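You operate a simulated robot arm through the tools that you are given. There is no shell and no other tool.

Carry out the task below with a simulated robot arm. There is one attempt and no reset: what you move stays moved.

Task
Clean the blue dripper in the sonic bath on long.
Fine: let the bath run to its end; rinse the dripper and put it back on its own spot.

It is judged by the outcome, as a careful person would: the job done as asked, and still so three seconds after it is handed in. It fails if anything else is knocked over, pushed out of place, dropped, spilled or broken.

Robot
A 6-joint arm with a two-finger parallel gripper, fixed in place. Base frame: the origin is at the foot of the arm, x ahead of it, y to its left, z up; the work surface is at about z = 800. Readings come in mm, rad, newtons and seconds.
With the tool pointing down near the work surface it reaches from about 260 to 680 mm from the base axis. Its first joint turns from -2.897 to 2.897 rad. Payload 1.57 kg.
Tool frame: the origin (TCP) lies between the finger pads and is the grasp point; the fingertips stand 30 mm ahead of it; z points along the fingers, y is the line along which they close. The gripper opens to 110 mm. The fingers are 24 mm wide and 12 mm thick; the gripper's body (48 by 112 mm) begins 78 mm behind the TCP.
Orientation is told as [roll, pitch, yaw] about the base's x, y, z axes, in that order, counted from this pose: with the fingers straight down and closing along the base's y, the tool's x points along the base's -x, its y along +y and its z along -z.

Tools
- The arm moves only by the tool move_arm. Its argument "series" is text: rows parted by semicolons, each of 7 numbers parted by spaces: the turn, a rotation vector about the base's x, y, z in rad, then the shift along the base's x, y, z in mm, then the gripper command, from -1 (shut) to 1 (fully open), values between in proportion. In form: wx wy wz tx ty tz jaw; .... A call has 1 to 20 rows; each row is the pose to reach, as a shift and turn from the pose commanded when the call began. Rows are played at 5 a second. More than 50 mm and 0.15 rad between two rows, or a gripper value outside its range, and nothing of the call is played. A pose out of reach is approached as far as the arm can. The call stops where the force on the tool passes 40 N (or 10 N more than at its start, if that is more) or the arm is blocked; 0.2 s more then pass. Each finger travels about 108 mm/s and halts on what it meets, pressing with about 28 N; the grip force reading is that of the motor and also rises with nothing between the fingers. The clock runs only during rows and for 0.2 s after the last one: add rows that repeat a pose to give the fingers time. It gives the time, the measured TCP pose, the force on the tool (base axes), the opening and the grip force at its end, in the units of the frame above (readings bear some noise), with the torque about the TCP (base axes, N m) and any sound that the robot's microphone picked up.
- Cameras (640 x 400 px; columns grow to the right, rows downward): "scene" is fixed at [51.5, 648.7, 1376.6]; the picture's right is [-0.65, -0.76, 0.00], its down [-0.34, 0.29, -0.89] and it looks along [0.68, -0.58, -0.45] (base axes); focal length 342 px, centre (320, 200). "wrist" rides on the gripper at [70, 16, -141] in the tool frame; the picture's right is [-0.23, 0.97, 0.00], its down [-0.86, -0.20, -0.48] and it looks along [-0.47, -0.11, 0.88] (tool axes); focal length 222 px, centre (320, 200). There is no depth. A picture from a camera that has moved, and an enlarged one, comes with that camera's place and axes in the base frame and with its lens.
- get_image(camera): a new picture of that camera. It takes no simulated time.
- move_column(by): slides the trunk up (or, below 0, down) by that many mm; the arm rides with it, the base frame stays. It gives what a move gives, with no picture.
- inspect(camera, box): a new picture of the part [left, top, right, bottom] of that camera's present view, enlarged. It takes no simulated time.
- close_job(): hands the job in; it is judged then, once.

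Places have to be worked out from the pictures, the camera data and where the tool is seen. Open the gripper and draw the arm clear of the work before you hand the job in, unless the task says otherwise.

The tools are called after "Emit:" as name(argument=value, ...) on one line, values as JSON. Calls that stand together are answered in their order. move_arm: Moves the arm, as the interface text tells. Its arguments: {"type":"object","properties":{"series":{"type":"string"}},"required":["series"]} The other tools are called the same way: move_column (by) slides the trunk up or down; get_image (camera) takes a picture; inspect (camera, box) takes an enlarged picture of a part of a camera's view; close_job () hands the job in.

At the start:

```text
time: 0.0
position: [521.0, 148.9, 1195.5]
tcp_rot: [0.002, 0.0, -0.001]
wrist_force: [-0.9, -0.5, 0.3]
ft_torque: [0.01, 0.01, 0.02]
width: 109.8
grasp_force: 0.0
trunk travel left (down, up): [-225.0, 365.0]
```

scene: 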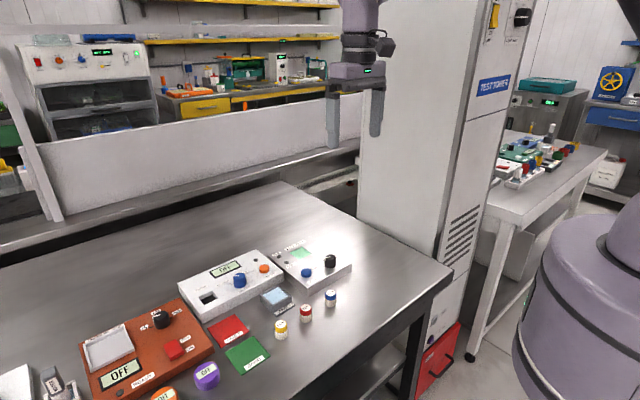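
wrist: 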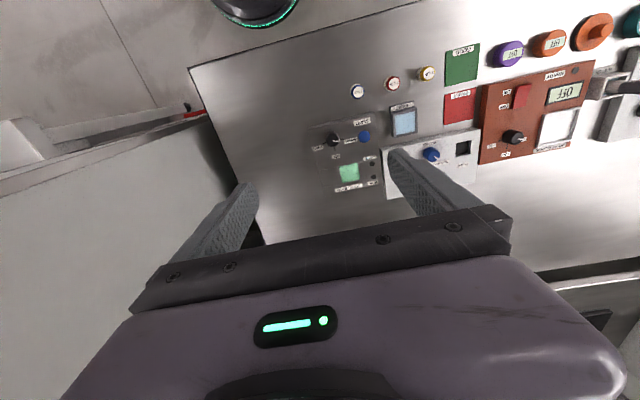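

I start by looking closer at the bench to find the dripper, the bath and the rinse station.

Emit:
inspect(camera="scene", box=[160, 230, 370, 360])

Emit:
inspect(camera="scene", box=[0, 280, 220, 400])

Emit:
inspect(camera="wrist", box=[300, 0, 640, 212])

```text
3.05 times, centred on (265, 295) of scene
camera zoom: at [51.5, 648.7, 1376.6], right [-0.65, -0.76, 0.0], down [-0.34, 0.29, -0.89], along [0.68, -0.58, -0.45], focal length 1042 px, centre (488, -90)
```

zoom: 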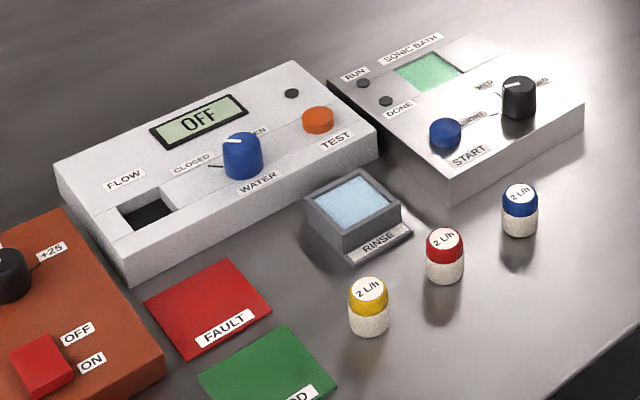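

```text
2.91 times, centred on (110, 340) of scene
camera zoom: at [51.5, 648.7, 1376.6], right [-0.65, -0.76, 0.0], down [-0.34, 0.29, -0.89], along [0.68, -0.58, -0.45], focal length 994 px, centre (931, -207)
```

zoom: 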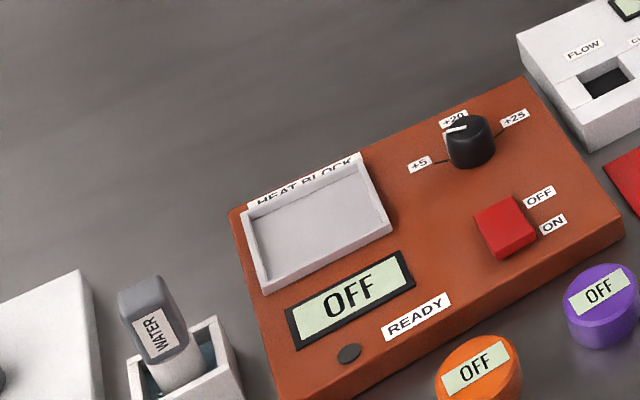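

```text
1.88 times, centred on (470, 106) of wrist
camera zoom: at [451.4, 164.3, 1336.7], right [0.23, 0.97, 0.0], down [0.86, -0.2, 0.48], along [0.47, -0.11, -0.88], focal length 418 px, centre (38, 377)
```

zoom: 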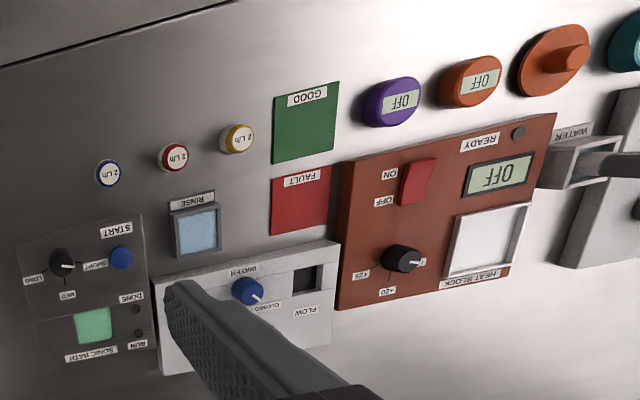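

The blue dripper looks to be near (500, 232), the bath's dial near (572, 168), START near (583, 236), the basin near (667, 190) and the rinse tub near (574, 330). I lower the arm above the drippers for a closer wrist view.

Emit:
move_arm(series="0 0 0 -10 5 -40 1; 0 0 0 -20 15 -80 1; 0 0 0 -30 25 -120 1; 0 0 0 -40 35 -150 1; 0 0 0 -50 45 -180 1; 0 0 0 -50 45 -180 1")

Emit:
get_image(camera="wrist")

Emit:
get_image(camera="scene")

```text
time: 1.4
position: [470.8, 193.9, 1014.8]
tcp_rot: [-0.001, 0.001, -0.001]
wrist_force: [-0.3, -0.8, -0.8]
ft_torque: [0.01, -0.01, 0.05]
width: 110.1
grasp_force: 0.0
trunk travel left (down, up): [-225.0, 365.0]
```

```text
taken
camera wrist: at [400.4, 208.2, 1156.2], right [0.23, 0.97, 0.0], down [0.86, -0.2, 0.48], along [0.47, -0.11, -0.88], focal length 222 px, centre (320, 200)
```

wrist: 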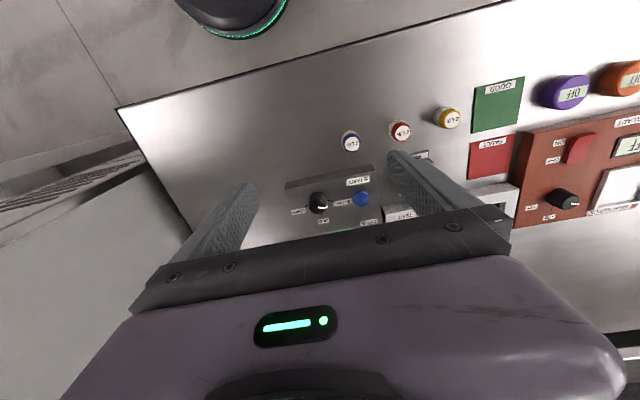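

```text
taken
```

scene: 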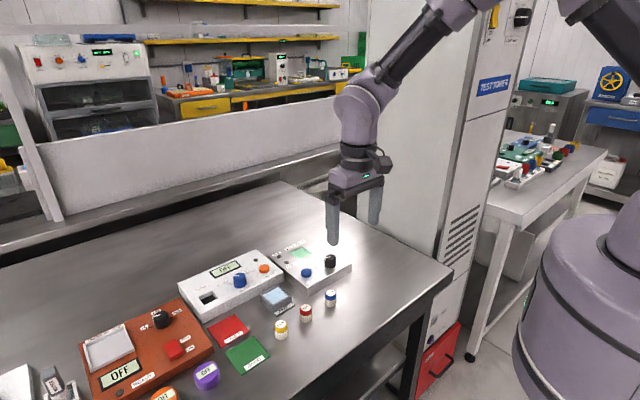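

The basin is hidden behind the gripper's bar. I inspect the dial, then move farther out and check again.

Emit:
inspect(camera="wrist", box=[270, 110, 430, 240])

Emit:
move_arm(series="0 0 0 40 0 0 1; 0 0 0 80 0 -10 1; 0 0 0 120 0 -20 1; 0 0 0 130 0 -30 1; 0 0 0 130 0 -30 1")

Emit:
get_image(camera="wrist")

```text
3.08 times, centred on (350, 175) of wrist
camera zoom: at [400.4, 208.2, 1156.2], right [0.23, 0.97, 0.0], down [0.86, -0.2, 0.48], along [0.47, -0.11, -0.88], focal length 684 px, centre (228, 277)
```

zoom: 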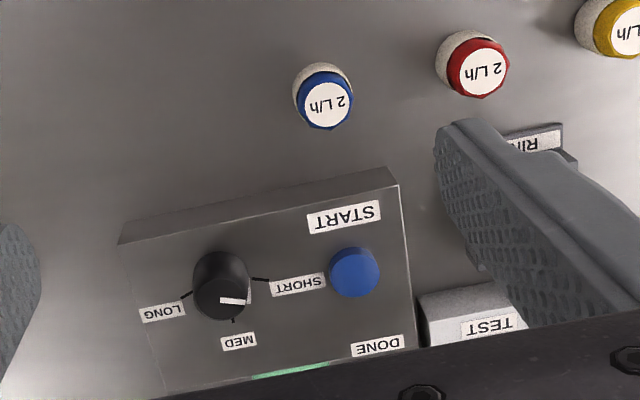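

```text
time: 2.6
position: [599.7, 192.6, 985.4]
tcp_rot: [0.001, 0.0, 0.001]
wrist_force: [-0.2, 0.0, 0.2]
ft_torque: [-0.04, 0.0, -0.01]
width: 110.1
grasp_force: 0.0
trunk travel left (down, up): [-225.0, 365.0]
```

```text
taken
camera wrist: at [530.4, 207.5, 1127.2], right [0.23, 0.97, 0.0], down [0.86, -0.2, 0.48], along [0.47, -0.11, -0.88], focal length 222 px, centre (320, 200)
```

wrist: 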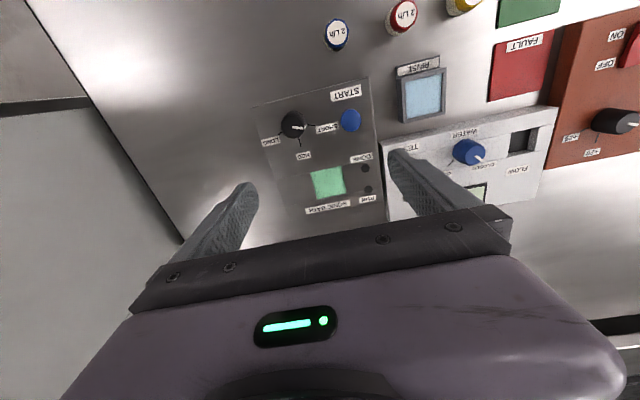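

Emit:
inspect(camera="wrist", box=[240, 60, 400, 220])

Emit:
inspect(camera="wrist", box=[300, 0, 460, 130])

Emit:
inspect(camera="scene", box=[250, 225, 360, 315])

```text
2.50 times, centred on (320, 140) of wrist
camera zoom: at [530.4, 207.5, 1127.2], right [0.23, 0.97, 0.0], down [0.86, -0.2, 0.48], along [0.47, -0.11, -0.88], focal length 555 px, centre (320, 350)
```

zoom: 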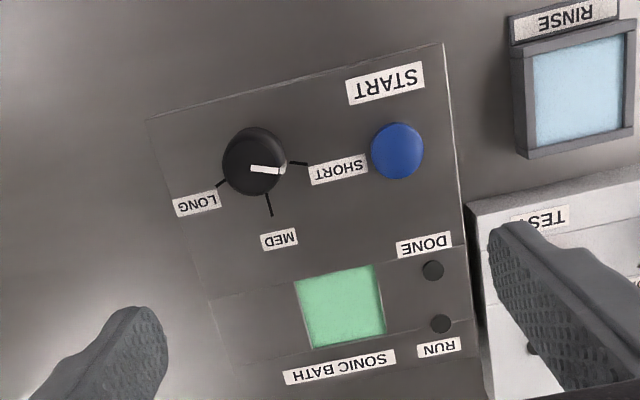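

```text
3.08 times, centred on (380, 65) of wrist
camera zoom: at [530.4, 207.5, 1127.2], right [0.23, 0.97, 0.0], down [0.86, -0.2, 0.48], along [0.47, -0.11, -0.88], focal length 684 px, centre (135, 615)
```

zoom: 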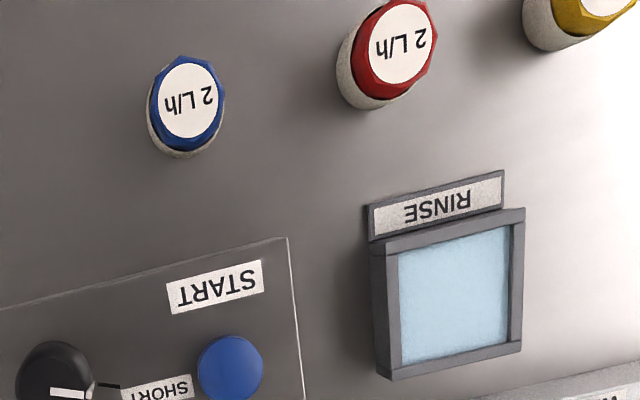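

```text
4.44 times, centred on (305, 270) of scene
camera zoom: at [51.5, 648.7, 1376.6], right [-0.65, -0.76, 0.0], down [-0.34, 0.29, -0.89], along [0.68, -0.58, -0.45], focal length 1519 px, centre (387, -111)
```

zoom: 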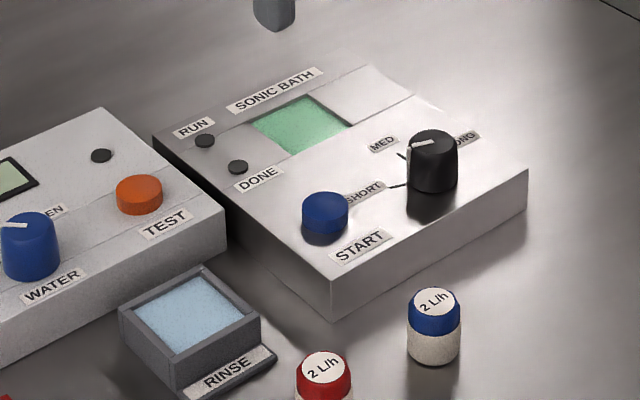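

The dial's pointer is on SHORT now (about +72° from base x toward y), with LONG near -72°; the knob axis is near (569, 168), its top about 855. I move above it while turning the tool +1.25 rad, with the jaws partly closed.

Emit:
move_arm(series="0 0 0.14 -5 -3 -5 0.6; 0 0 0.28 -10 -6 -10 0.3; 0 0 0.42 -15 -9 -15 0.1; 0 0 0.56 -20 -12 -20 0.1; 0 0 0.70 -25 -15 -30 0.1; 0 0 0.84 -30 -18 -40 0.1; 0 0 0.98 -31 -21 -50 0.1; 0 0 1.12 -31 -25 -55 0.1; 0 0 1.25 -31 -25 -55 0.1; 0 0 1.25 -31 -25 -55 0.1")

Emit:
get_image(camera="wrist")

Emit:
get_image(camera="scene")

```text
time: 4.8
position: [570.6, 168.9, 930.5]
tcp_rot: [0.0, 0.001, 1.253]
wrist_force: [-0.1, 0.6, 0.3]
ft_torque: [-0.02, 0.01, 0.01]
width: 60.5
grasp_force: 0.1
trunk travel left (down, up): [-225.0, 365.0]
```

```text
taken
camera wrist: at [533.2, 107.6, 1071.9], right [-0.85, 0.52, 0.0], down [0.46, 0.75, 0.48], along [0.25, 0.41, -0.88], focal length 222 px, centre (320, 200)
```

wrist: 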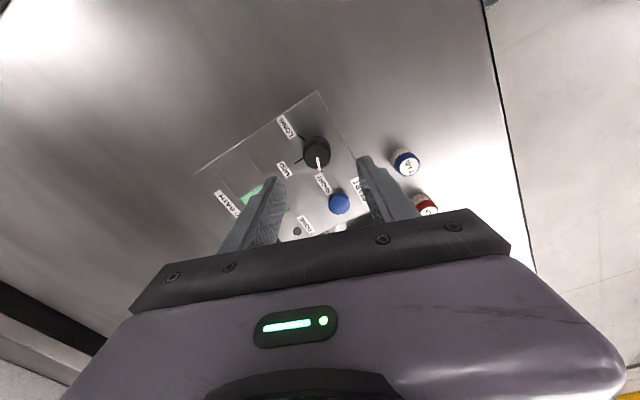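

```text
taken
```

scene: 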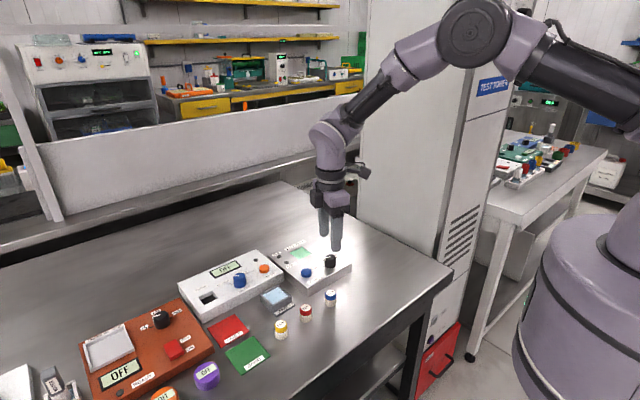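

Emit:
inspect(camera="wrist", box=[220, 80, 440, 240])

Emit:
inspect(camera="scene", box=[260, 190, 370, 310])

```text
2.50 times, centred on (330, 160) of wrist
camera zoom: at [533.2, 107.6, 1071.9], right [-0.85, 0.52, 0.0], down [0.46, 0.75, 0.48], along [0.25, 0.41, -0.88], focal length 555 px, centre (295, 300)
```

zoom: 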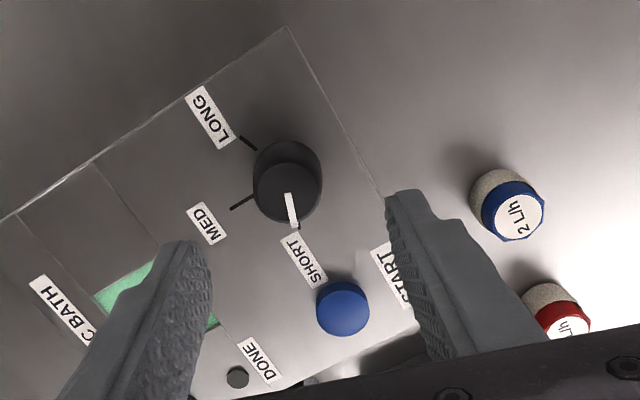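

```text
3.33 times, centred on (315, 250) of scene
camera zoom: at [51.5, 648.7, 1376.6], right [-0.65, -0.76, 0.0], down [-0.34, 0.29, -0.89], along [0.68, -0.58, -0.45], focal length 1139 px, centre (337, 33)
```

zoom: 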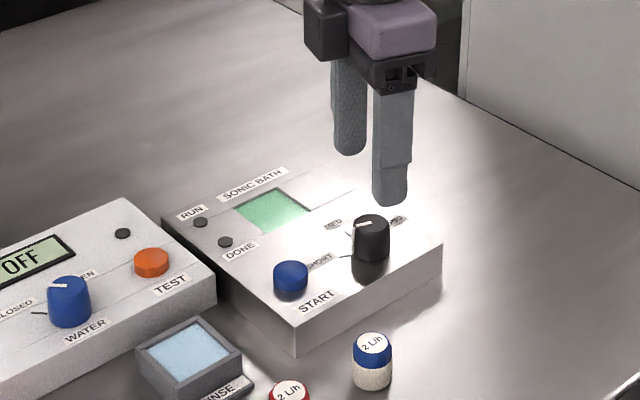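

The knob is now at about (571, 165.5), base 826, top about 853. I descend to tip height about 839 and close on it.

Emit:
move_arm(series="0 0 0 0 -3 -20 0.1; 0 0 0 0 -3 -40 0.1; 0 0 0 0 -3 -55 0.1; 0 0 0 0 -3 -61 0.1; 0 0 0 0 -3 -61 -0.2; 0 0 0 0 -3 -61 -1; 0 0 0 0 -3 -61 -1")

Emit:
inspect(camera="scene", box=[260, 190, 370, 310])

Emit:
get_image(camera="wrist")

```text
time: 6.4
position: [571.7, 167.0, 869.0]
tcp_rot: [0.0, 0.001, 1.252]
wrist_force: [7.5, -3.3, -0.1]
ft_torque: [-0.2, -0.32, 0.03]
width: 28.9
grasp_force: 38.6
trunk travel left (down, up): [-225.0, 365.0]
```

```text
3.33 times, centred on (315, 250) of scene
camera zoom: at [51.5, 648.7, 1376.6], right [-0.65, -0.76, 0.0], down [-0.34, 0.29, -0.89], along [0.68, -0.58, -0.45], focal length 1139 px, centre (337, 33)
```

zoom: 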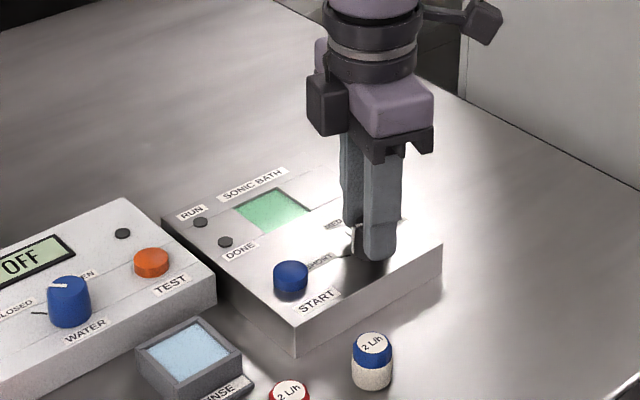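

```text
taken
camera wrist: at [534.5, 105.2, 1010.6], right [-0.85, 0.52, 0.0], down [0.46, 0.75, 0.48], along [0.25, 0.41, -0.88], focal length 222 px, centre (320, 200)
```

wrist: 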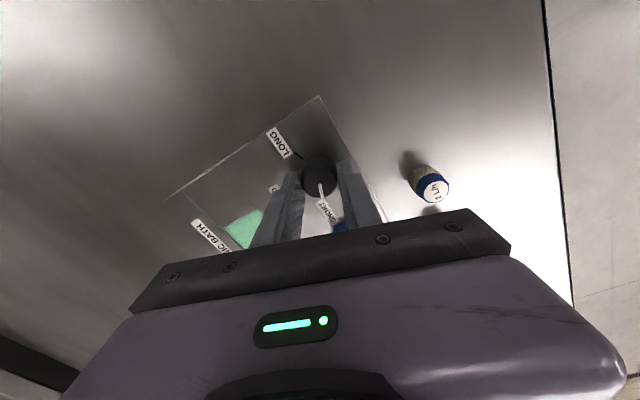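

Emit:
inspect(camera="wrist", box=[260, 120, 400, 250])

```text
3.08 times, centred on (330, 185) of wrist
camera zoom: at [534.5, 105.2, 1010.6], right [-0.85, 0.52, 0.0], down [0.46, 0.75, 0.48], along [0.25, 0.41, -0.88], focal length 684 px, centre (289, 246)
```

zoom: 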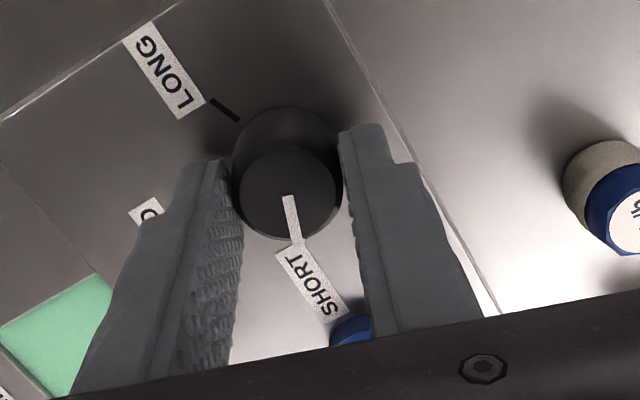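

The knob is well centred between the fingers. I turn it clockwise from above by about 2.43 rad to bring the pointer from SHORT past MED to LONG.

Emit:
move_arm(series="0 0 -0.14 0 0 0 -1; 0 0 -0.28 0 0 0 -1; 0 0 -0.42 0 0 0 -1; 0 0 -0.56 0 0 0 -1; 0 0 -0.70 0 0 0 -1; 0 0 -0.84 0 0 0 -1; 0 0 -0.98 0 0 0 -1; 0 0 -1.12 0 0 0 -1; 0 0 -1.26 0 0 0 -1; 0 0 -1.40 0 0 0 -1; 0 0 -1.54 0 0 0 -1; 0 0 -1.68 0 0 0 -1; 0 0 -1.82 0 0 0 -1; 0 0 -1.96 0 0 0 -1; 0 0 -2.10 0 0 0 -1; 0 0 -2.24 0 0 0 -1; 0 0 -2.36 0 0 0 -1; 0 0 -2.43 0 0 0 -1; 0 0 -2.43 0 0 0 -1")

Emit:
get_image(camera="wrist")

Emit:
inspect(camera="scene", box=[260, 190, 370, 310])

```text
time: 10.4
position: [571.0, 167.6, 867.6]
tcp_rot: [0.0, 0.0, -1.181]
wrist_force: [16.5, 16.9, 6.8]
ft_torque: [0.82, -0.42, 0.42]
width: 28.7
grasp_force: 38.8
trunk travel left (down, up): [-225.0, 365.0]
```

```text
taken
camera wrist: at [559.1, 237.3, 1010.3], right [0.99, 0.16, 0.0], down [0.14, -0.87, 0.48], along [0.08, -0.47, -0.88], focal length 222 px, centre (320, 200)
```

wrist: 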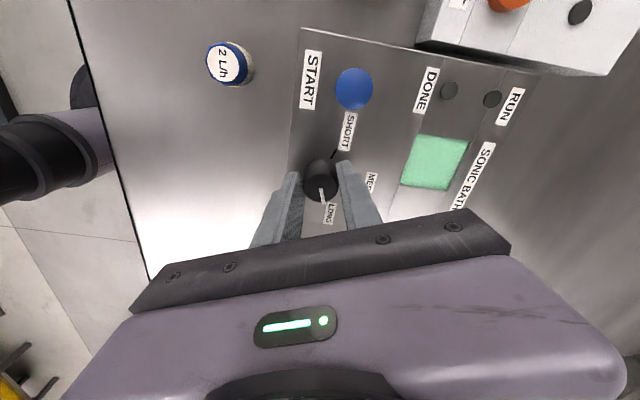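

```text
3.33 times, centred on (315, 250) of scene
camera zoom: at [51.5, 648.7, 1376.6], right [-0.65, -0.76, 0.0], down [-0.34, 0.29, -0.89], along [0.68, -0.58, -0.45], focal length 1139 px, centre (337, 33)
```

zoom: 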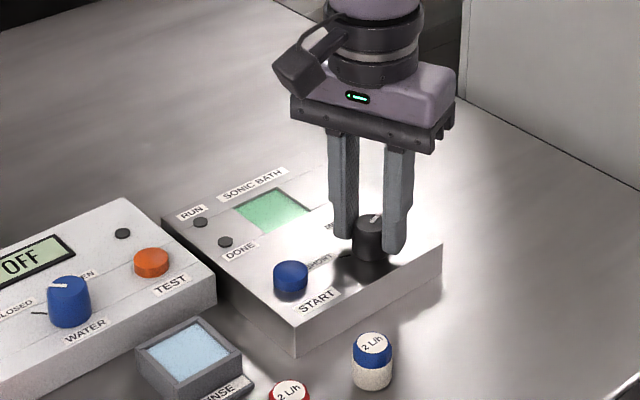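

Emit:
inspect(camera="wrist", box=[250, 110, 400, 240])

```text
3.08 times, centred on (325, 175) of wrist
camera zoom: at [559.1, 237.3, 1010.3], right [0.99, 0.16, 0.0], down [0.14, -0.87, 0.48], along [0.08, -0.47, -0.88], focal length 684 px, centre (305, 277)
```

zoom: 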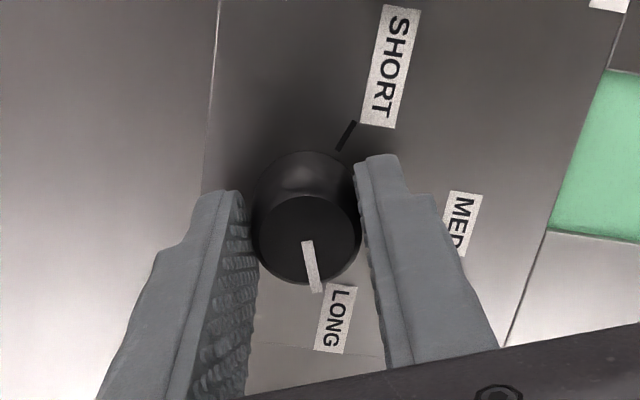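

The pointer now stands at about -70°, on the LONG mark. I let go, rise and check it free of the fingers.

Emit:
move_arm(series="0 0 0 0 0 0 -0.3; 0 0 0 0 0 0 0.1; 0 0 0 0 0 0 0.1; 0 0 0 0 0 30 0.1; 0 0 0 0 0 70 0.1; 0 0 0 0 0 110 0.1; 0 0 0 0 0 110 0.1")

Emit:
inspect(camera="wrist", box=[180, 60, 480, 240])

Emit:
inspect(camera="scene", box=[260, 210, 370, 310])

```text
time: 12.0
position: [573.0, 166.7, 978.1]
tcp_rot: [0.0, 0.001, -1.18]
wrist_force: [-0.2, 0.0, 0.4]
ft_torque: [-0.01, -0.02, -0.01]
width: 60.3
grasp_force: 0.0
trunk travel left (down, up): [-225.0, 365.0]
```

```text
2.13 times, centred on (330, 150) of wrist
camera zoom: at [560.2, 236.3, 1120.4], right [0.99, 0.16, 0.0], down [0.14, -0.87, 0.48], along [0.08, -0.47, -0.88], focal length 474 px, centre (299, 307)
```

zoom: 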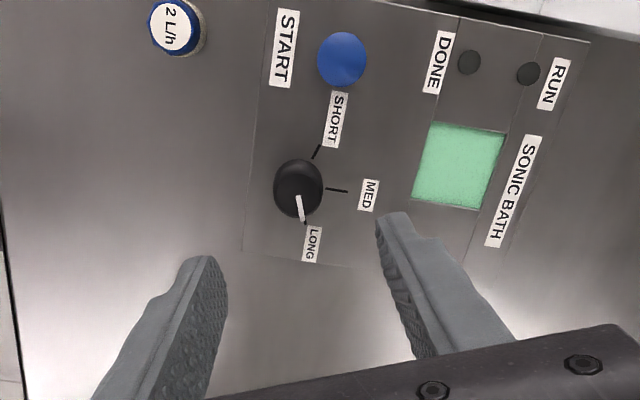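

```text
4.00 times, centred on (315, 260) of scene
camera zoom: at [51.5, 648.7, 1376.6], right [-0.65, -0.76, 0.0], down [-0.34, 0.29, -0.89], along [0.68, -0.58, -0.45], focal length 1367 px, centre (340, -40)
```

zoom: 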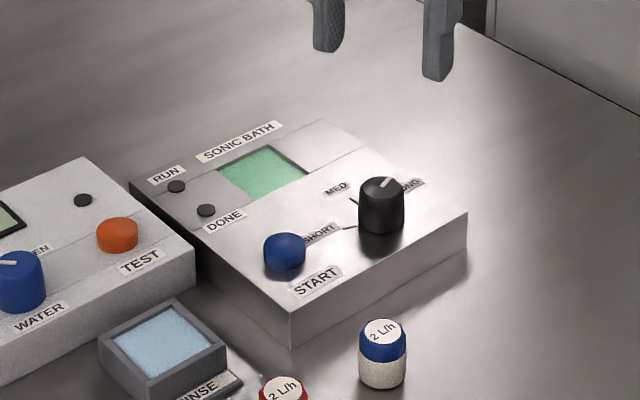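

The dial is on LONG. Next I turn the tool back to yaw 0 and test, with empty fingers, whether I can reach above the basin at about (666, 189).

Emit:
move_arm(series="0 0 0.14 10 2 0 0.1; 0 0 0.28 20 4 0 0.1; 0 0 0.42 30 7 0 0.1; 0 0 0.56 40 10 -10 0.1; 0 0 0.70 50 13 -20 0.1; 0 0 0.84 60 15 -30 0.1; 0 0 0.98 70 18 -40 0.1; 0 0 1.10 80 20 -50 0.1; 0 0 1.18 93 22 -65 0.1; 0 0 1.18 93 22 -88 0.1; 0 0 1.18 93 22 -88 0.1")

Emit:
get_image(camera="wrist")

Emit:
inspect(camera="scene", box=[240, 180, 360, 300])

```text
time: 14.4
position: [658.3, 187.3, 891.6]
tcp_rot: [0.001, 0.0, 0.002]
wrist_force: [-0.2, -0.1, 0.3]
ft_torque: [0.02, 0.0, 0.0]
width: 60.5
grasp_force: 0.1
out of reach, approached as far as the arm can: row 10, 11
trunk travel left (down, up): [-225.0, 365.0]
```

```text
taken
camera wrist: at [587.7, 202.9, 1032.3], right [0.23, 0.97, 0.0], down [0.86, -0.2, 0.48], along [0.47, -0.11, -0.88], focal length 222 px, centre (320, 200)
```

wrist: 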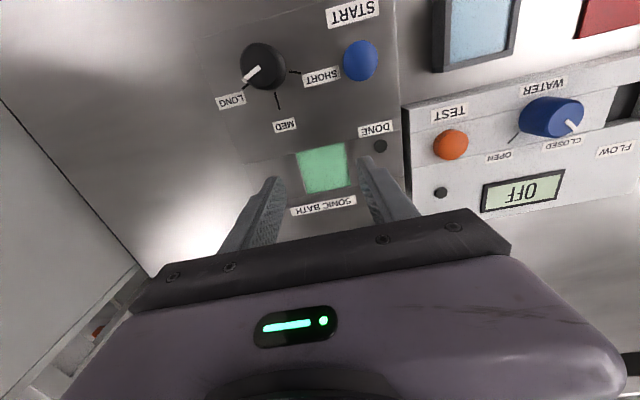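

```text
3.33 times, centred on (300, 240) of scene
camera zoom: at [51.5, 648.7, 1376.6], right [-0.65, -0.76, 0.0], down [-0.34, 0.29, -0.89], along [0.68, -0.58, -0.45], focal length 1139 px, centre (387, 67)
```

zoom: 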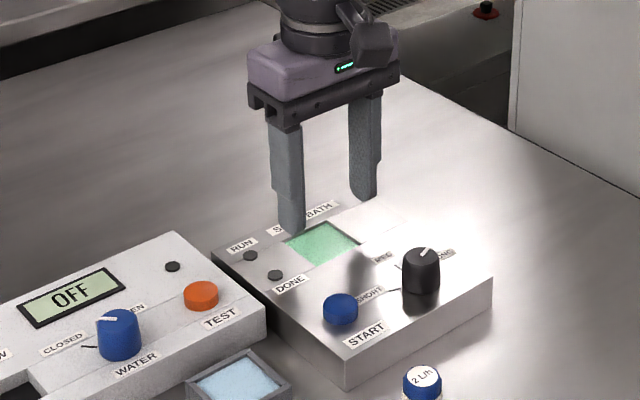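

At the present trunk height the arm ends about 8 mm short of the basin's centre. I raise the tool by 160 mm and then lower the trunk by 150 mm to gain reach.

Emit:
move_arm(series="0 0 0 -10 0 35 0.1; 0 0 0 -30 0 75 0.1; 0 0 0 -50 0 115 0.1; 0 0 0 -60 0 155 0.1; 0 0 0 -60 0 170 0.1; 0 0 0 -60 0 170 0.1")

Emit:
move_column(by=-150)

Emit:
get_image(camera="scene")

```text
time: 15.8
position: [654.5, 206.5, 1052.7]
tcp_rot: [0.0, 0.001, 0.002]
wrist_force: [-0.7, 1.0, -0.6]
ft_torque: [-0.01, -0.01, 0.02]
width: 60.8
grasp_force: 0.1
out of reach, approached as far as the arm can: row 1, 2, 3, 4, 5, 6
trunk travel left (down, up): [-225.0, 365.0]
```

```text
time: 17.6
position: [653.4, 205.7, 904.0]
tcp_rot: [-0.002, 0.001, 0.0]
wrist_force: [0.4, -0.1, 0.1]
ft_torque: [0.02, 0.02, 0.0]
width: 60.5
grasp_force: 0.0
trunk travel left (down, up): [-75.0, 515.0]
```

```text
taken
```

scene: 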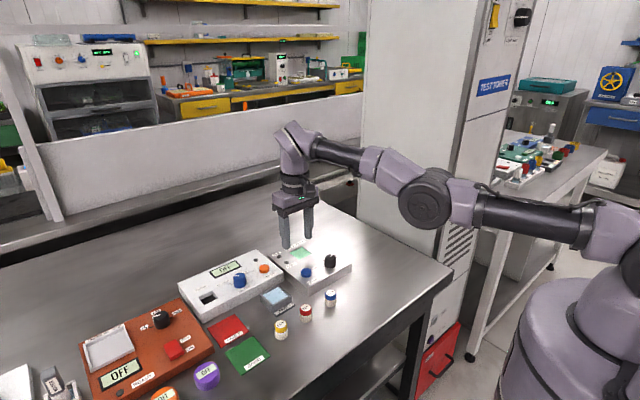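

The trunk is down and the tool is at (653, 206, 904). I test how the arm moves in this configuration with a small retreat.

Emit:
move_arm(series="0 0 0 -10 -2 10 0.1; 0 0 0 -25 -5 20 0.1; 0 0 0 -40 -8 30 0.1; 0 0 0 -40 -8 30 0.1")

```text
time: 18.6
position: [648.6, 209.0, 935.4]
tcp_rot: [-0.002, 0.004, -0.001]
wrist_force: [-0.1, 0.9, 0.8]
ft_torque: [0.01, 0.01, -0.02]
width: 60.3
grasp_force: 0.0
out of reach, approached as far as the arm can: row 1, 2, 3, 4
trunk travel left (down, up): [-75.0, 515.0]
```

The arm seems stretched into a straight-elbow pose. I command a larger retreat toward the base to bring it out of that.

Emit:
move_arm(series="0 0 0 -45 -12 10 0.1; 0 0 0 -90 -25 20 0.1; 0 0 0 -130 -30 30 0.1; 0 0 0 -130 -30 30 0.1")

Emit:
get_image(camera="scene")

```text
time: 19.6
position: [642.9, 214.8, 963.9]
tcp_rot: [-0.002, 0.004, -0.001]
wrist_force: [0.1, 0.0, 0.3]
ft_torque: [0.01, -0.02, 0.0]
width: 60.3
grasp_force: 0.1
out of reach, approached as far as the arm can: row 1, 2, 3, 4
trunk travel left (down, up): [-75.0, 515.0]
```

```text
taken
```

scene: 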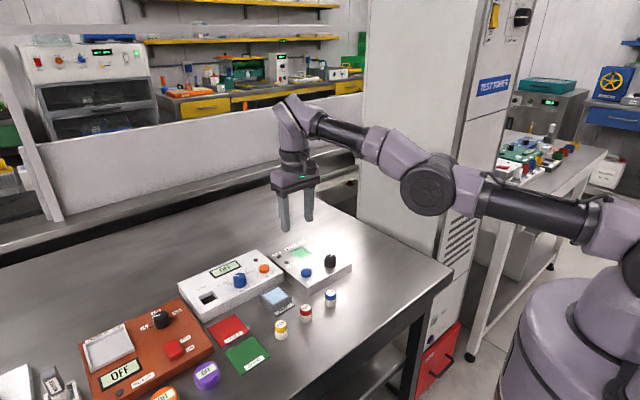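

Height and sideways motion respond but radial motion does not, so the elbow is pinned straight. I look at the arm more closely to see its elbow.

Emit:
inspect(camera="scene", box=[240, 60, 640, 310])

```text
1.60 times, centred on (440, 185) of scene
camera zoom: at [51.5, 648.7, 1376.6], right [-0.65, -0.76, 0.0], down [-0.34, 0.29, -0.89], along [0.68, -0.58, -0.45], focal length 547 px, centre (128, 224)
```

zoom: 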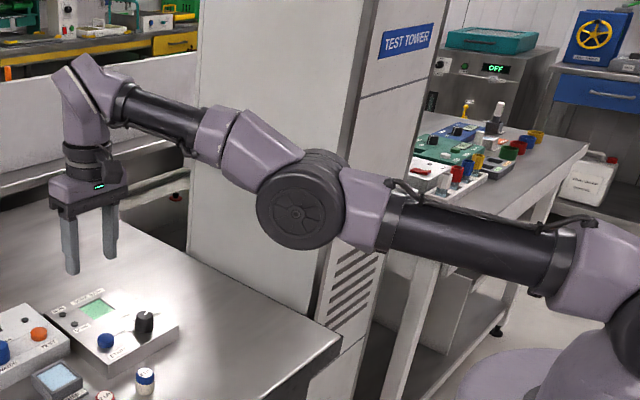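

The arm lies almost straight. I command a pose well outward (it cannot go further), then back inward, to let the elbow swing to its usual side, well above everything.

Emit:
move_arm(series="0 0 0 0 0 30 0.1; 0 0 0 40 10 30 0.1; 0 0 0 80 20 30 0.1; 0 0 0 120 40 30 0.1; 0 0 0 160 50 30 0.1; 0 0 0 200 60 30 0.1; 0 0 0 160 50 30 0.1; 0 0 0 120 40 30 0.1; 0 0 0 80 20 30 0.1; 0 0 0 40 10 30 0.1; 0 0 0 0 0 30 0.1; 0 0 0 -40 -10 30 0.1; 0 0 0 -80 -20 30 0.1; 0 0 0 -80 -20 30 0.1")

```text
time: 22.6
position: [635.2, 212.7, 998.7]
tcp_rot: [-0.002, 0.004, 0.0]
wrist_force: [-0.5, 0.7, 0.0]
ft_torque: [-0.01, 0.0, -0.02]
width: 60.6
grasp_force: 0.0
out of reach, approached as far as the arm can: row 1, 2, 3, 4, 5, 6, 7, 8, 9, 10, 11, 12, 13, 14
trunk travel left (down, up): [-75.0, 515.0]
```

The elbow is stuck exactly straight, and moving up does not bend it. A tool pitch (fingertips inward) should bend the elbow the right way, so I pitch about y while pulling back, still high above the bench.

Emit:
move_arm(series="0 0.1 0 -10 -3 0 0.1; 0 0.2 0 -20 -6 0 0.1; 0 0.3 0 -40 -12 0 0.1; 0 0.3 0 -70 -22 0 0.1; 0 0.3 0 -100 -32 0 0.1; 0 0.3 0 -100 -32 0 0.1")

```text
time: 23.9
position: [532.8, 181.4, 1000.5]
tcp_rot: [0.0, 0.301, 0.0]
wrist_force: [0.1, 0.0, 0.3]
ft_torque: [0.0, -0.01, 0.01]
width: 60.5
grasp_force: 0.1
out of reach, approached as far as the arm can: row 1, 2, 3
trunk travel left (down, up): [-75.0, 515.0]
```

It is free again. Now I set the tool to a slight outward tilt (-0.15 rad about y), which I'll keep through the job for extra reach, and go above the blue dripper at about (493, 235).

Emit:
move_arm(series="0 -0.1 0 -8 12 0 0.1; 0 -0.2 0 -16 24 -15 0.1; 0 -0.3 0 -24 36 -35 0.1; 0 -0.4 0 -32 48 -55 0.1; 0 -0.45 0 -40 54 -70 0.1; 0 -0.45 0 -40 54 -90 0.1; 0 -0.45 0 -40 54 -90 0.1")

Emit:
get_image(camera="wrist")

Emit:
get_image(camera="scene")

```text
time: 25.6
position: [495.6, 236.4, 910.0]
tcp_rot: [-0.001, -0.15, -0.001]
wrist_force: [-0.2, 0.8, -0.4]
ft_torque: [-0.03, -0.04, 0.02]
width: 60.4
grasp_force: 0.1
trunk travel left (down, up): [-75.0, 515.0]
```

```text
taken
camera wrist: at [405.2, 251.1, 1039.7], right [0.22, 0.97, 0.03], down [0.78, -0.2, 0.6], along [0.59, -0.11, -0.8], focal length 222 px, centre (320, 200)
```

wrist: 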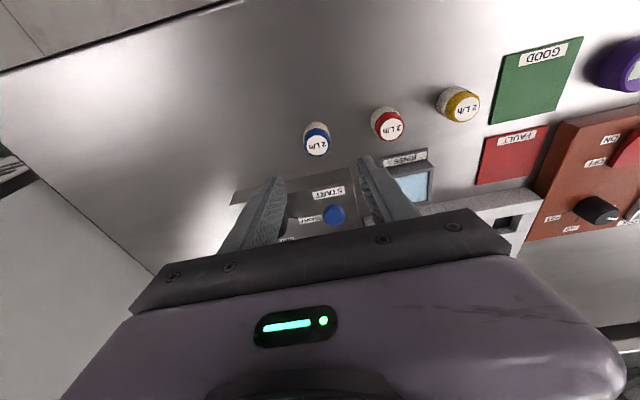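

```text
taken
```

scene: 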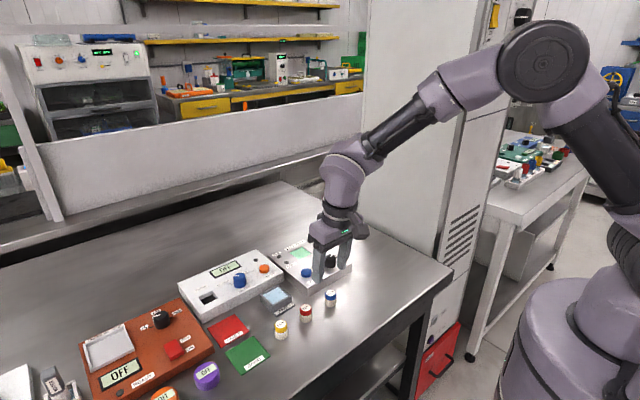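

Emit:
inspect(camera="wrist", box=[260, 90, 440, 230])

Emit:
inspect(camera="scene", box=[280, 225, 360, 325])

```text
2.86 times, centred on (350, 160) of wrist
camera zoom: at [405.2, 251.1, 1039.7], right [0.22, 0.97, 0.03], down [0.78, -0.2, 0.6], along [0.59, -0.11, -0.8], focal length 635 px, centre (234, 314)
```

zoom: 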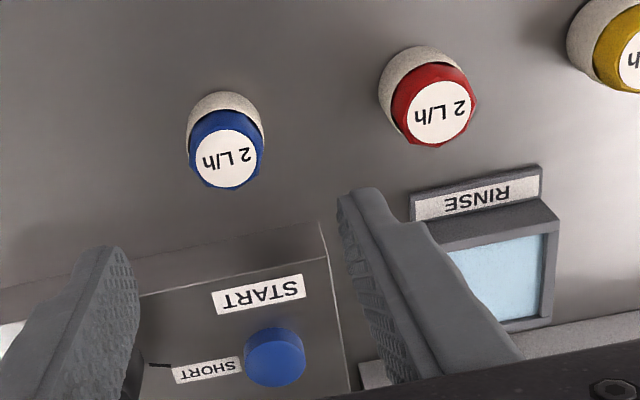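

```text
4.00 times, centred on (320, 275) of scene
camera zoom: at [51.5, 648.7, 1376.6], right [-0.65, -0.76, 0.0], down [-0.34, 0.29, -0.89], along [0.68, -0.58, -0.45], focal length 1367 px, centre (320, -100)
```

zoom: 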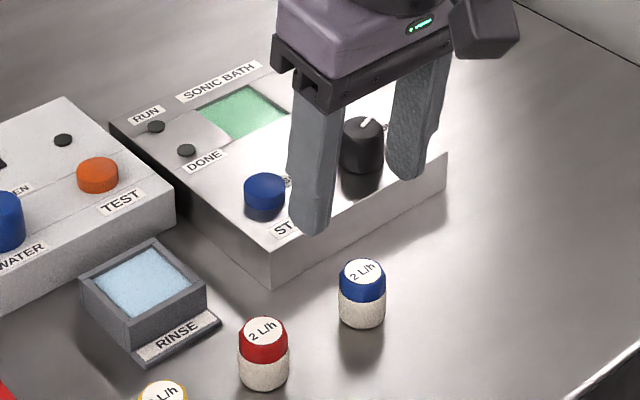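

The blue dripper stands at about (493.5, 235.5) with its top near 829. I lower to just above it and check the alignment before gripping the top 10 mm.

Emit:
move_arm(series="0 0 0 -5 -1 -20 0.1; 0 0 0 -5 -1 -38 0.1; 0 0 0 -5 -1 -38 0.1")

Emit:
inspect(camera="wrist", box=[220, 90, 420, 230])

Emit:
inspect(camera="scene", box=[290, 235, 370, 315])

```text
time: 26.4
position: [491.1, 234.2, 871.1]
tcp_rot: [-0.001, -0.149, -0.001]
wrist_force: [0.6, 0.2, -0.5]
ft_torque: [0.01, 0.03, -0.04]
width: 60.4
grasp_force: 0.0
trunk travel left (down, up): [-75.0, 515.0]
```

```text
2.86 times, centred on (320, 160) of wrist
camera zoom: at [400.6, 250.7, 1000.9], right [0.22, 0.97, 0.03], down [0.78, -0.2, 0.6], along [0.59, -0.11, -0.8], focal length 635 px, centre (320, 314)
```

zoom: 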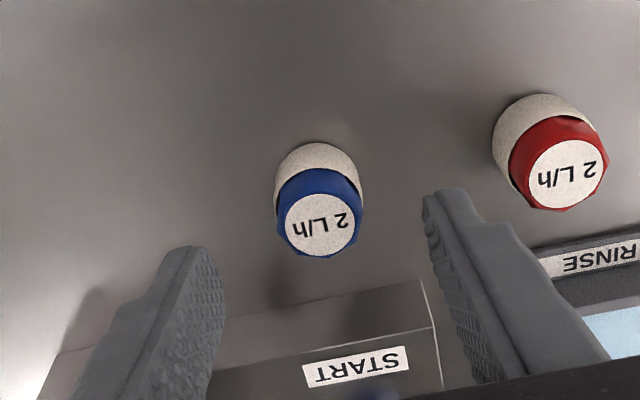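

```text
5.00 times, centred on (330, 275) of scene
camera zoom: at [51.5, 648.7, 1376.6], right [-0.65, -0.76, 0.0], down [-0.34, 0.29, -0.89], along [0.68, -0.58, -0.45], focal length 1709 px, centre (270, -175)
```

zoom: 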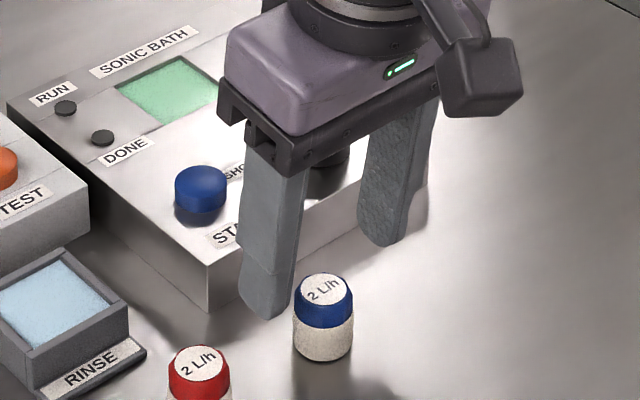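

Aligned: dripper centre at about (494.3, 235), midway between the fingers. I go down 22 mm and close.

Emit:
move_arm(series="0 0 0 0 0.5 -12 0.1; 0 0 0 0 0.5 -22 0.1; 0 0 0 0 0.5 -22 0.1; 0 0 0 0 0.5 -22 -0.3; 0 0 0 0 0.5 -22 -0.5; 0 0 0 0 0.5 -22 -1; 0 0 0 0 0.5 -22 -1")

Emit:
inspect(camera="scene", box=[290, 235, 370, 315])

Emit:
inspect(camera="wrist", box=[220, 90, 420, 230])

```text
time: 27.9
position: [490.7, 237.1, 850.4]
tcp_rot: [0.0, -0.148, -0.001]
wrist_force: [-0.4, -0.6, 0.3]
ft_torque: [-0.01, 0.0, -0.04]
width: 24.4
grasp_force: 28.0
trunk travel left (down, up): [-75.0, 515.0]
```

```text
5.00 times, centred on (330, 275) of scene
camera zoom: at [51.5, 648.7, 1376.6], right [-0.65, -0.76, 0.0], down [-0.34, 0.29, -0.89], along [0.68, -0.58, -0.45], focal length 1709 px, centre (270, -175)
```

zoom: 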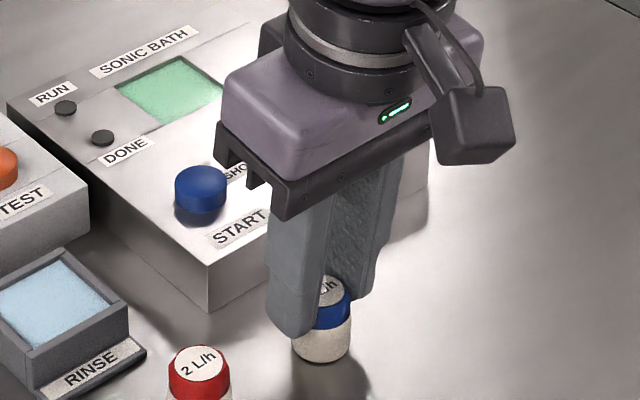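

```text
2.86 times, centred on (320, 160) of wrist
camera zoom: at [400.6, 252.7, 980.0], right [0.22, 0.97, 0.03], down [0.78, -0.2, 0.6], along [0.59, -0.11, -0.8], focal length 635 px, centre (320, 314)
```

zoom: 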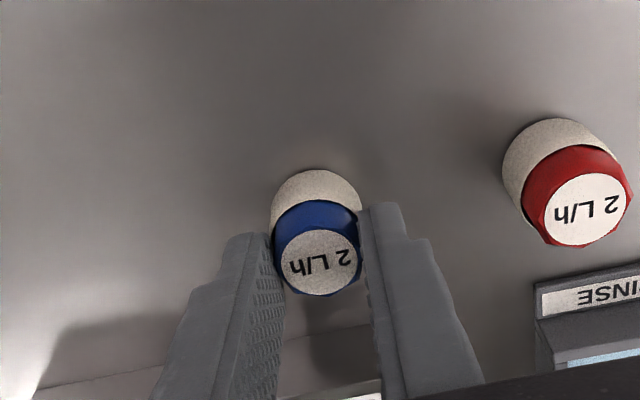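

The cap is gripped (24.4 mm across its flats). I lift 75 mm and check the dripper comes along.

Emit:
move_arm(series="0 0 0 0 0 10 -1; 0 0 0 0 0 30 -1; 0 0 0 0 0 55 -1; 0 0 0 0 0 75 -1; 0 0 0 0 0 75 -1")

Emit:
inspect(camera="scene", box=[270, 205, 370, 315])

```text
time: 29.1
position: [492.8, 235.2, 923.9]
tcp_rot: [-0.001, -0.149, -0.001]
wrist_force: [0.3, 0.3, 0.4]
ft_torque: [0.0, 0.04, -0.01]
width: 24.5
grasp_force: 28.0
trunk travel left (down, up): [-75.0, 515.0]
```

```text
3.64 times, centred on (320, 260) of scene
camera zoom: at [51.5, 648.7, 1376.6], right [-0.65, -0.76, 0.0], down [-0.34, 0.29, -0.89], along [0.68, -0.58, -0.45], focal length 1243 px, centre (320, -18)
```

zoom: 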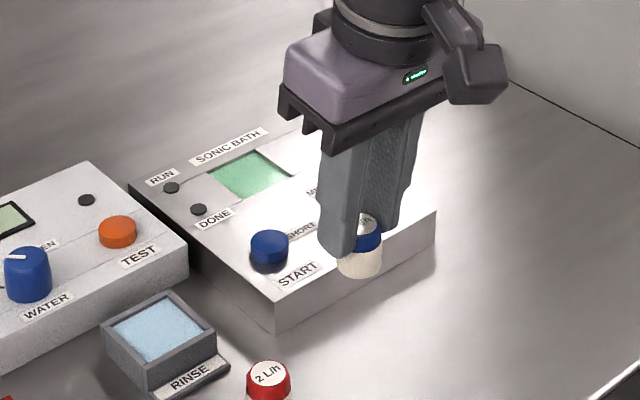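

The dripper came up with the grip. I carry it over the basin, a shift of (171, -46) mm.

Emit:
move_arm(series="0 0 0 35 -9 0 -1; 0 0 0 70 -18 0 -1; 0 0 0 105 -28 0 -1; 0 0 0 140 -37 0 -1; 0 0 0 171 -46 0 -1; 0 0 0 171 -46 0 -1")

Emit:
get_image(camera="wrist")

Emit:
inspect(camera="scene", box=[250, 180, 360, 290])

```text
time: 30.6
position: [662.8, 188.2, 923.0]
tcp_rot: [0.001, -0.149, 0.001]
wrist_force: [0.5, -0.8, 0.1]
ft_torque: [0.01, 0.03, -0.01]
width: 24.3
grasp_force: 28.0
trunk travel left (down, up): [-75.0, 515.0]
```

```text
taken
camera wrist: at [572.6, 203.8, 1053.0], right [0.22, 0.97, 0.03], down [0.78, -0.2, 0.6], along [0.59, -0.11, -0.8], focal length 222 px, centre (320, 200)
```

wrist: 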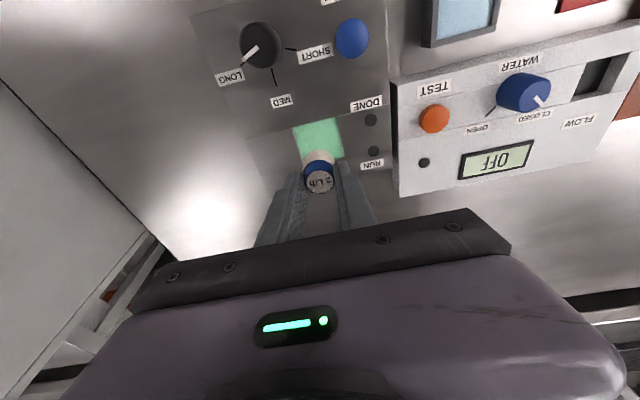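

```text
3.64 times, centred on (305, 235) of scene
camera zoom: at [51.5, 648.7, 1376.6], right [-0.65, -0.76, 0.0], down [-0.34, 0.29, -0.89], along [0.68, -0.58, -0.45], focal length 1243 px, centre (374, 73)
```

zoom: 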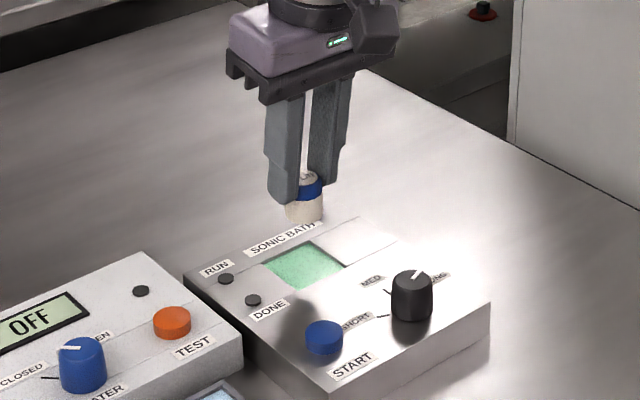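

Emit:
inspect(camera="wrist", box=[250, 90, 410, 230])

```text
2.86 times, centred on (330, 160) of wrist
camera zoom: at [572.6, 203.8, 1053.0], right [0.22, 0.97, 0.03], down [0.78, -0.2, 0.6], along [0.59, -0.11, -0.8], focal length 635 px, centre (291, 314)
```

zoom: 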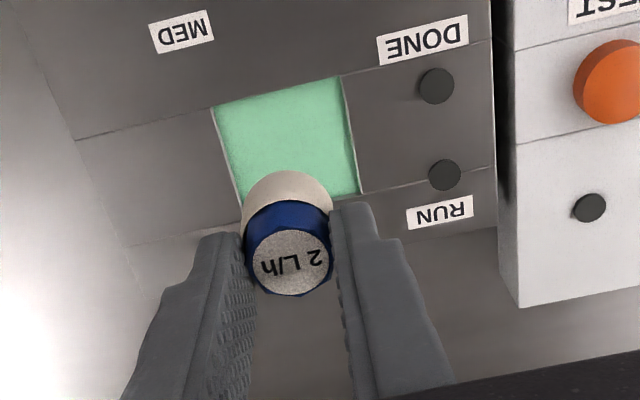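

The basin spans about x 644-690, y 166-213, so its centre is (667, 189.5), and the dripper hangs right over it. I lower it by 60 mm.

Emit:
move_arm(series="0 0 0 1 1 -20 -1; 0 0 0 1 1 -40 -1; 0 0 0 1 1 -50 -1; 0 0 0 1 1 -56 -1; 0 0 0 1 1 -60 -1; 0 0 0 1 1 -60 -1")

Emit:
inspect(camera="wrist", box=[250, 90, 410, 230])

Emit:
inspect(camera="scene", box=[250, 200, 350, 290])

```text
time: 31.9
position: [661.9, 190.9, 865.5]
tcp_rot: [-0.001, -0.148, 0.001]
wrist_force: [2.9, 1.5, 15.1]
ft_torque: [0.15, -0.16, -0.01]
width: 24.7
grasp_force: 27.9
trunk travel left (down, up): [-75.0, 515.0]
```

```text
2.86 times, centred on (330, 160) of wrist
camera zoom: at [570.9, 205.7, 995.4], right [0.22, 0.97, 0.03], down [0.77, -0.2, 0.6], along [0.59, -0.11, -0.8], focal length 635 px, centre (291, 314)
```

zoom: 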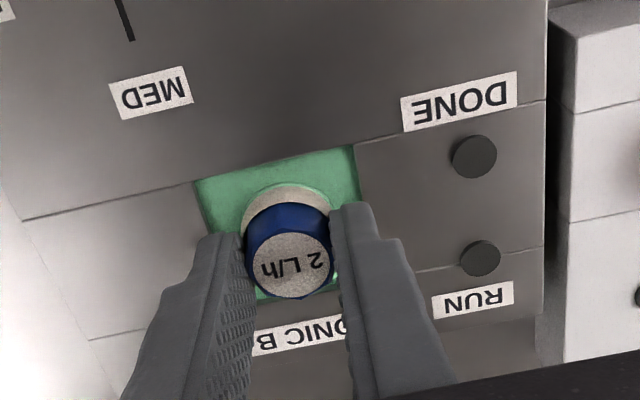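

```text
4.44 times, centred on (300, 245) of scene
camera zoom: at [51.5, 648.7, 1376.6], right [-0.65, -0.76, 0.0], down [-0.34, 0.29, -0.89], along [0.68, -0.58, -0.45], focal length 1519 px, centre (409, 0)
```

zoom: 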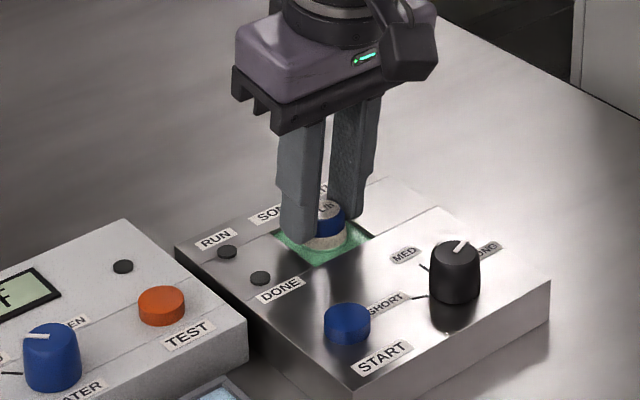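

Contact at TCP z 865: the dripper stands on the basin floor (about 815), its cap well above the rim. I ease off, open the fingers and rise.

Emit:
move_arm(series="0 0 0 0 0 1.5 -1; 0 0 0 0 0 1.5 -0.4; 0 0 0 0 0 1.5 -0.1; 0 0 0 0 0 1.5 0; 0 0 0 0 0 10 0; 0 0 0 0 0 30 0; 0 0 0 0 0 60 0; 0 0 0 -5 0 90 0; 0 0 0 -5 0 90 0")

Emit:
get_image(camera="wrist")

Emit:
inspect(camera="scene", box=[250, 200, 350, 290])

```text
time: 34.0
position: [656.8, 191.1, 955.0]
tcp_rot: [0.001, -0.148, 0.001]
wrist_force: [0.8, -0.8, 0.4]
ft_torque: [0.0, -0.03, 0.0]
width: 54.9
grasp_force: 0.1
trunk travel left (down, up): [-75.0, 515.0]
```

```text
taken
camera wrist: at [566.7, 206.4, 1084.7], right [0.22, 0.97, 0.03], down [0.78, -0.2, 0.6], along [0.59, -0.11, -0.8], focal length 222 px, centre (320, 200)
```

wrist: 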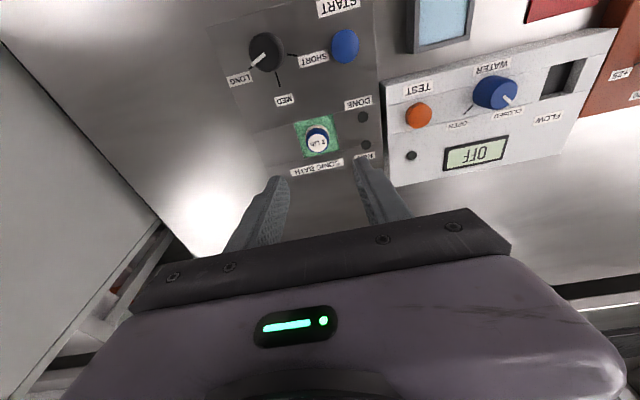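

```text
4.44 times, centred on (300, 245) of scene
camera zoom: at [51.5, 648.7, 1376.6], right [-0.65, -0.76, 0.0], down [-0.34, 0.29, -0.89], along [0.68, -0.58, -0.45], focal length 1519 px, centre (409, 0)
```

zoom: 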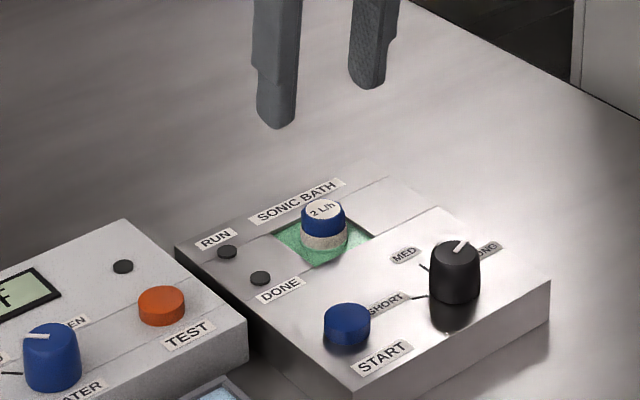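

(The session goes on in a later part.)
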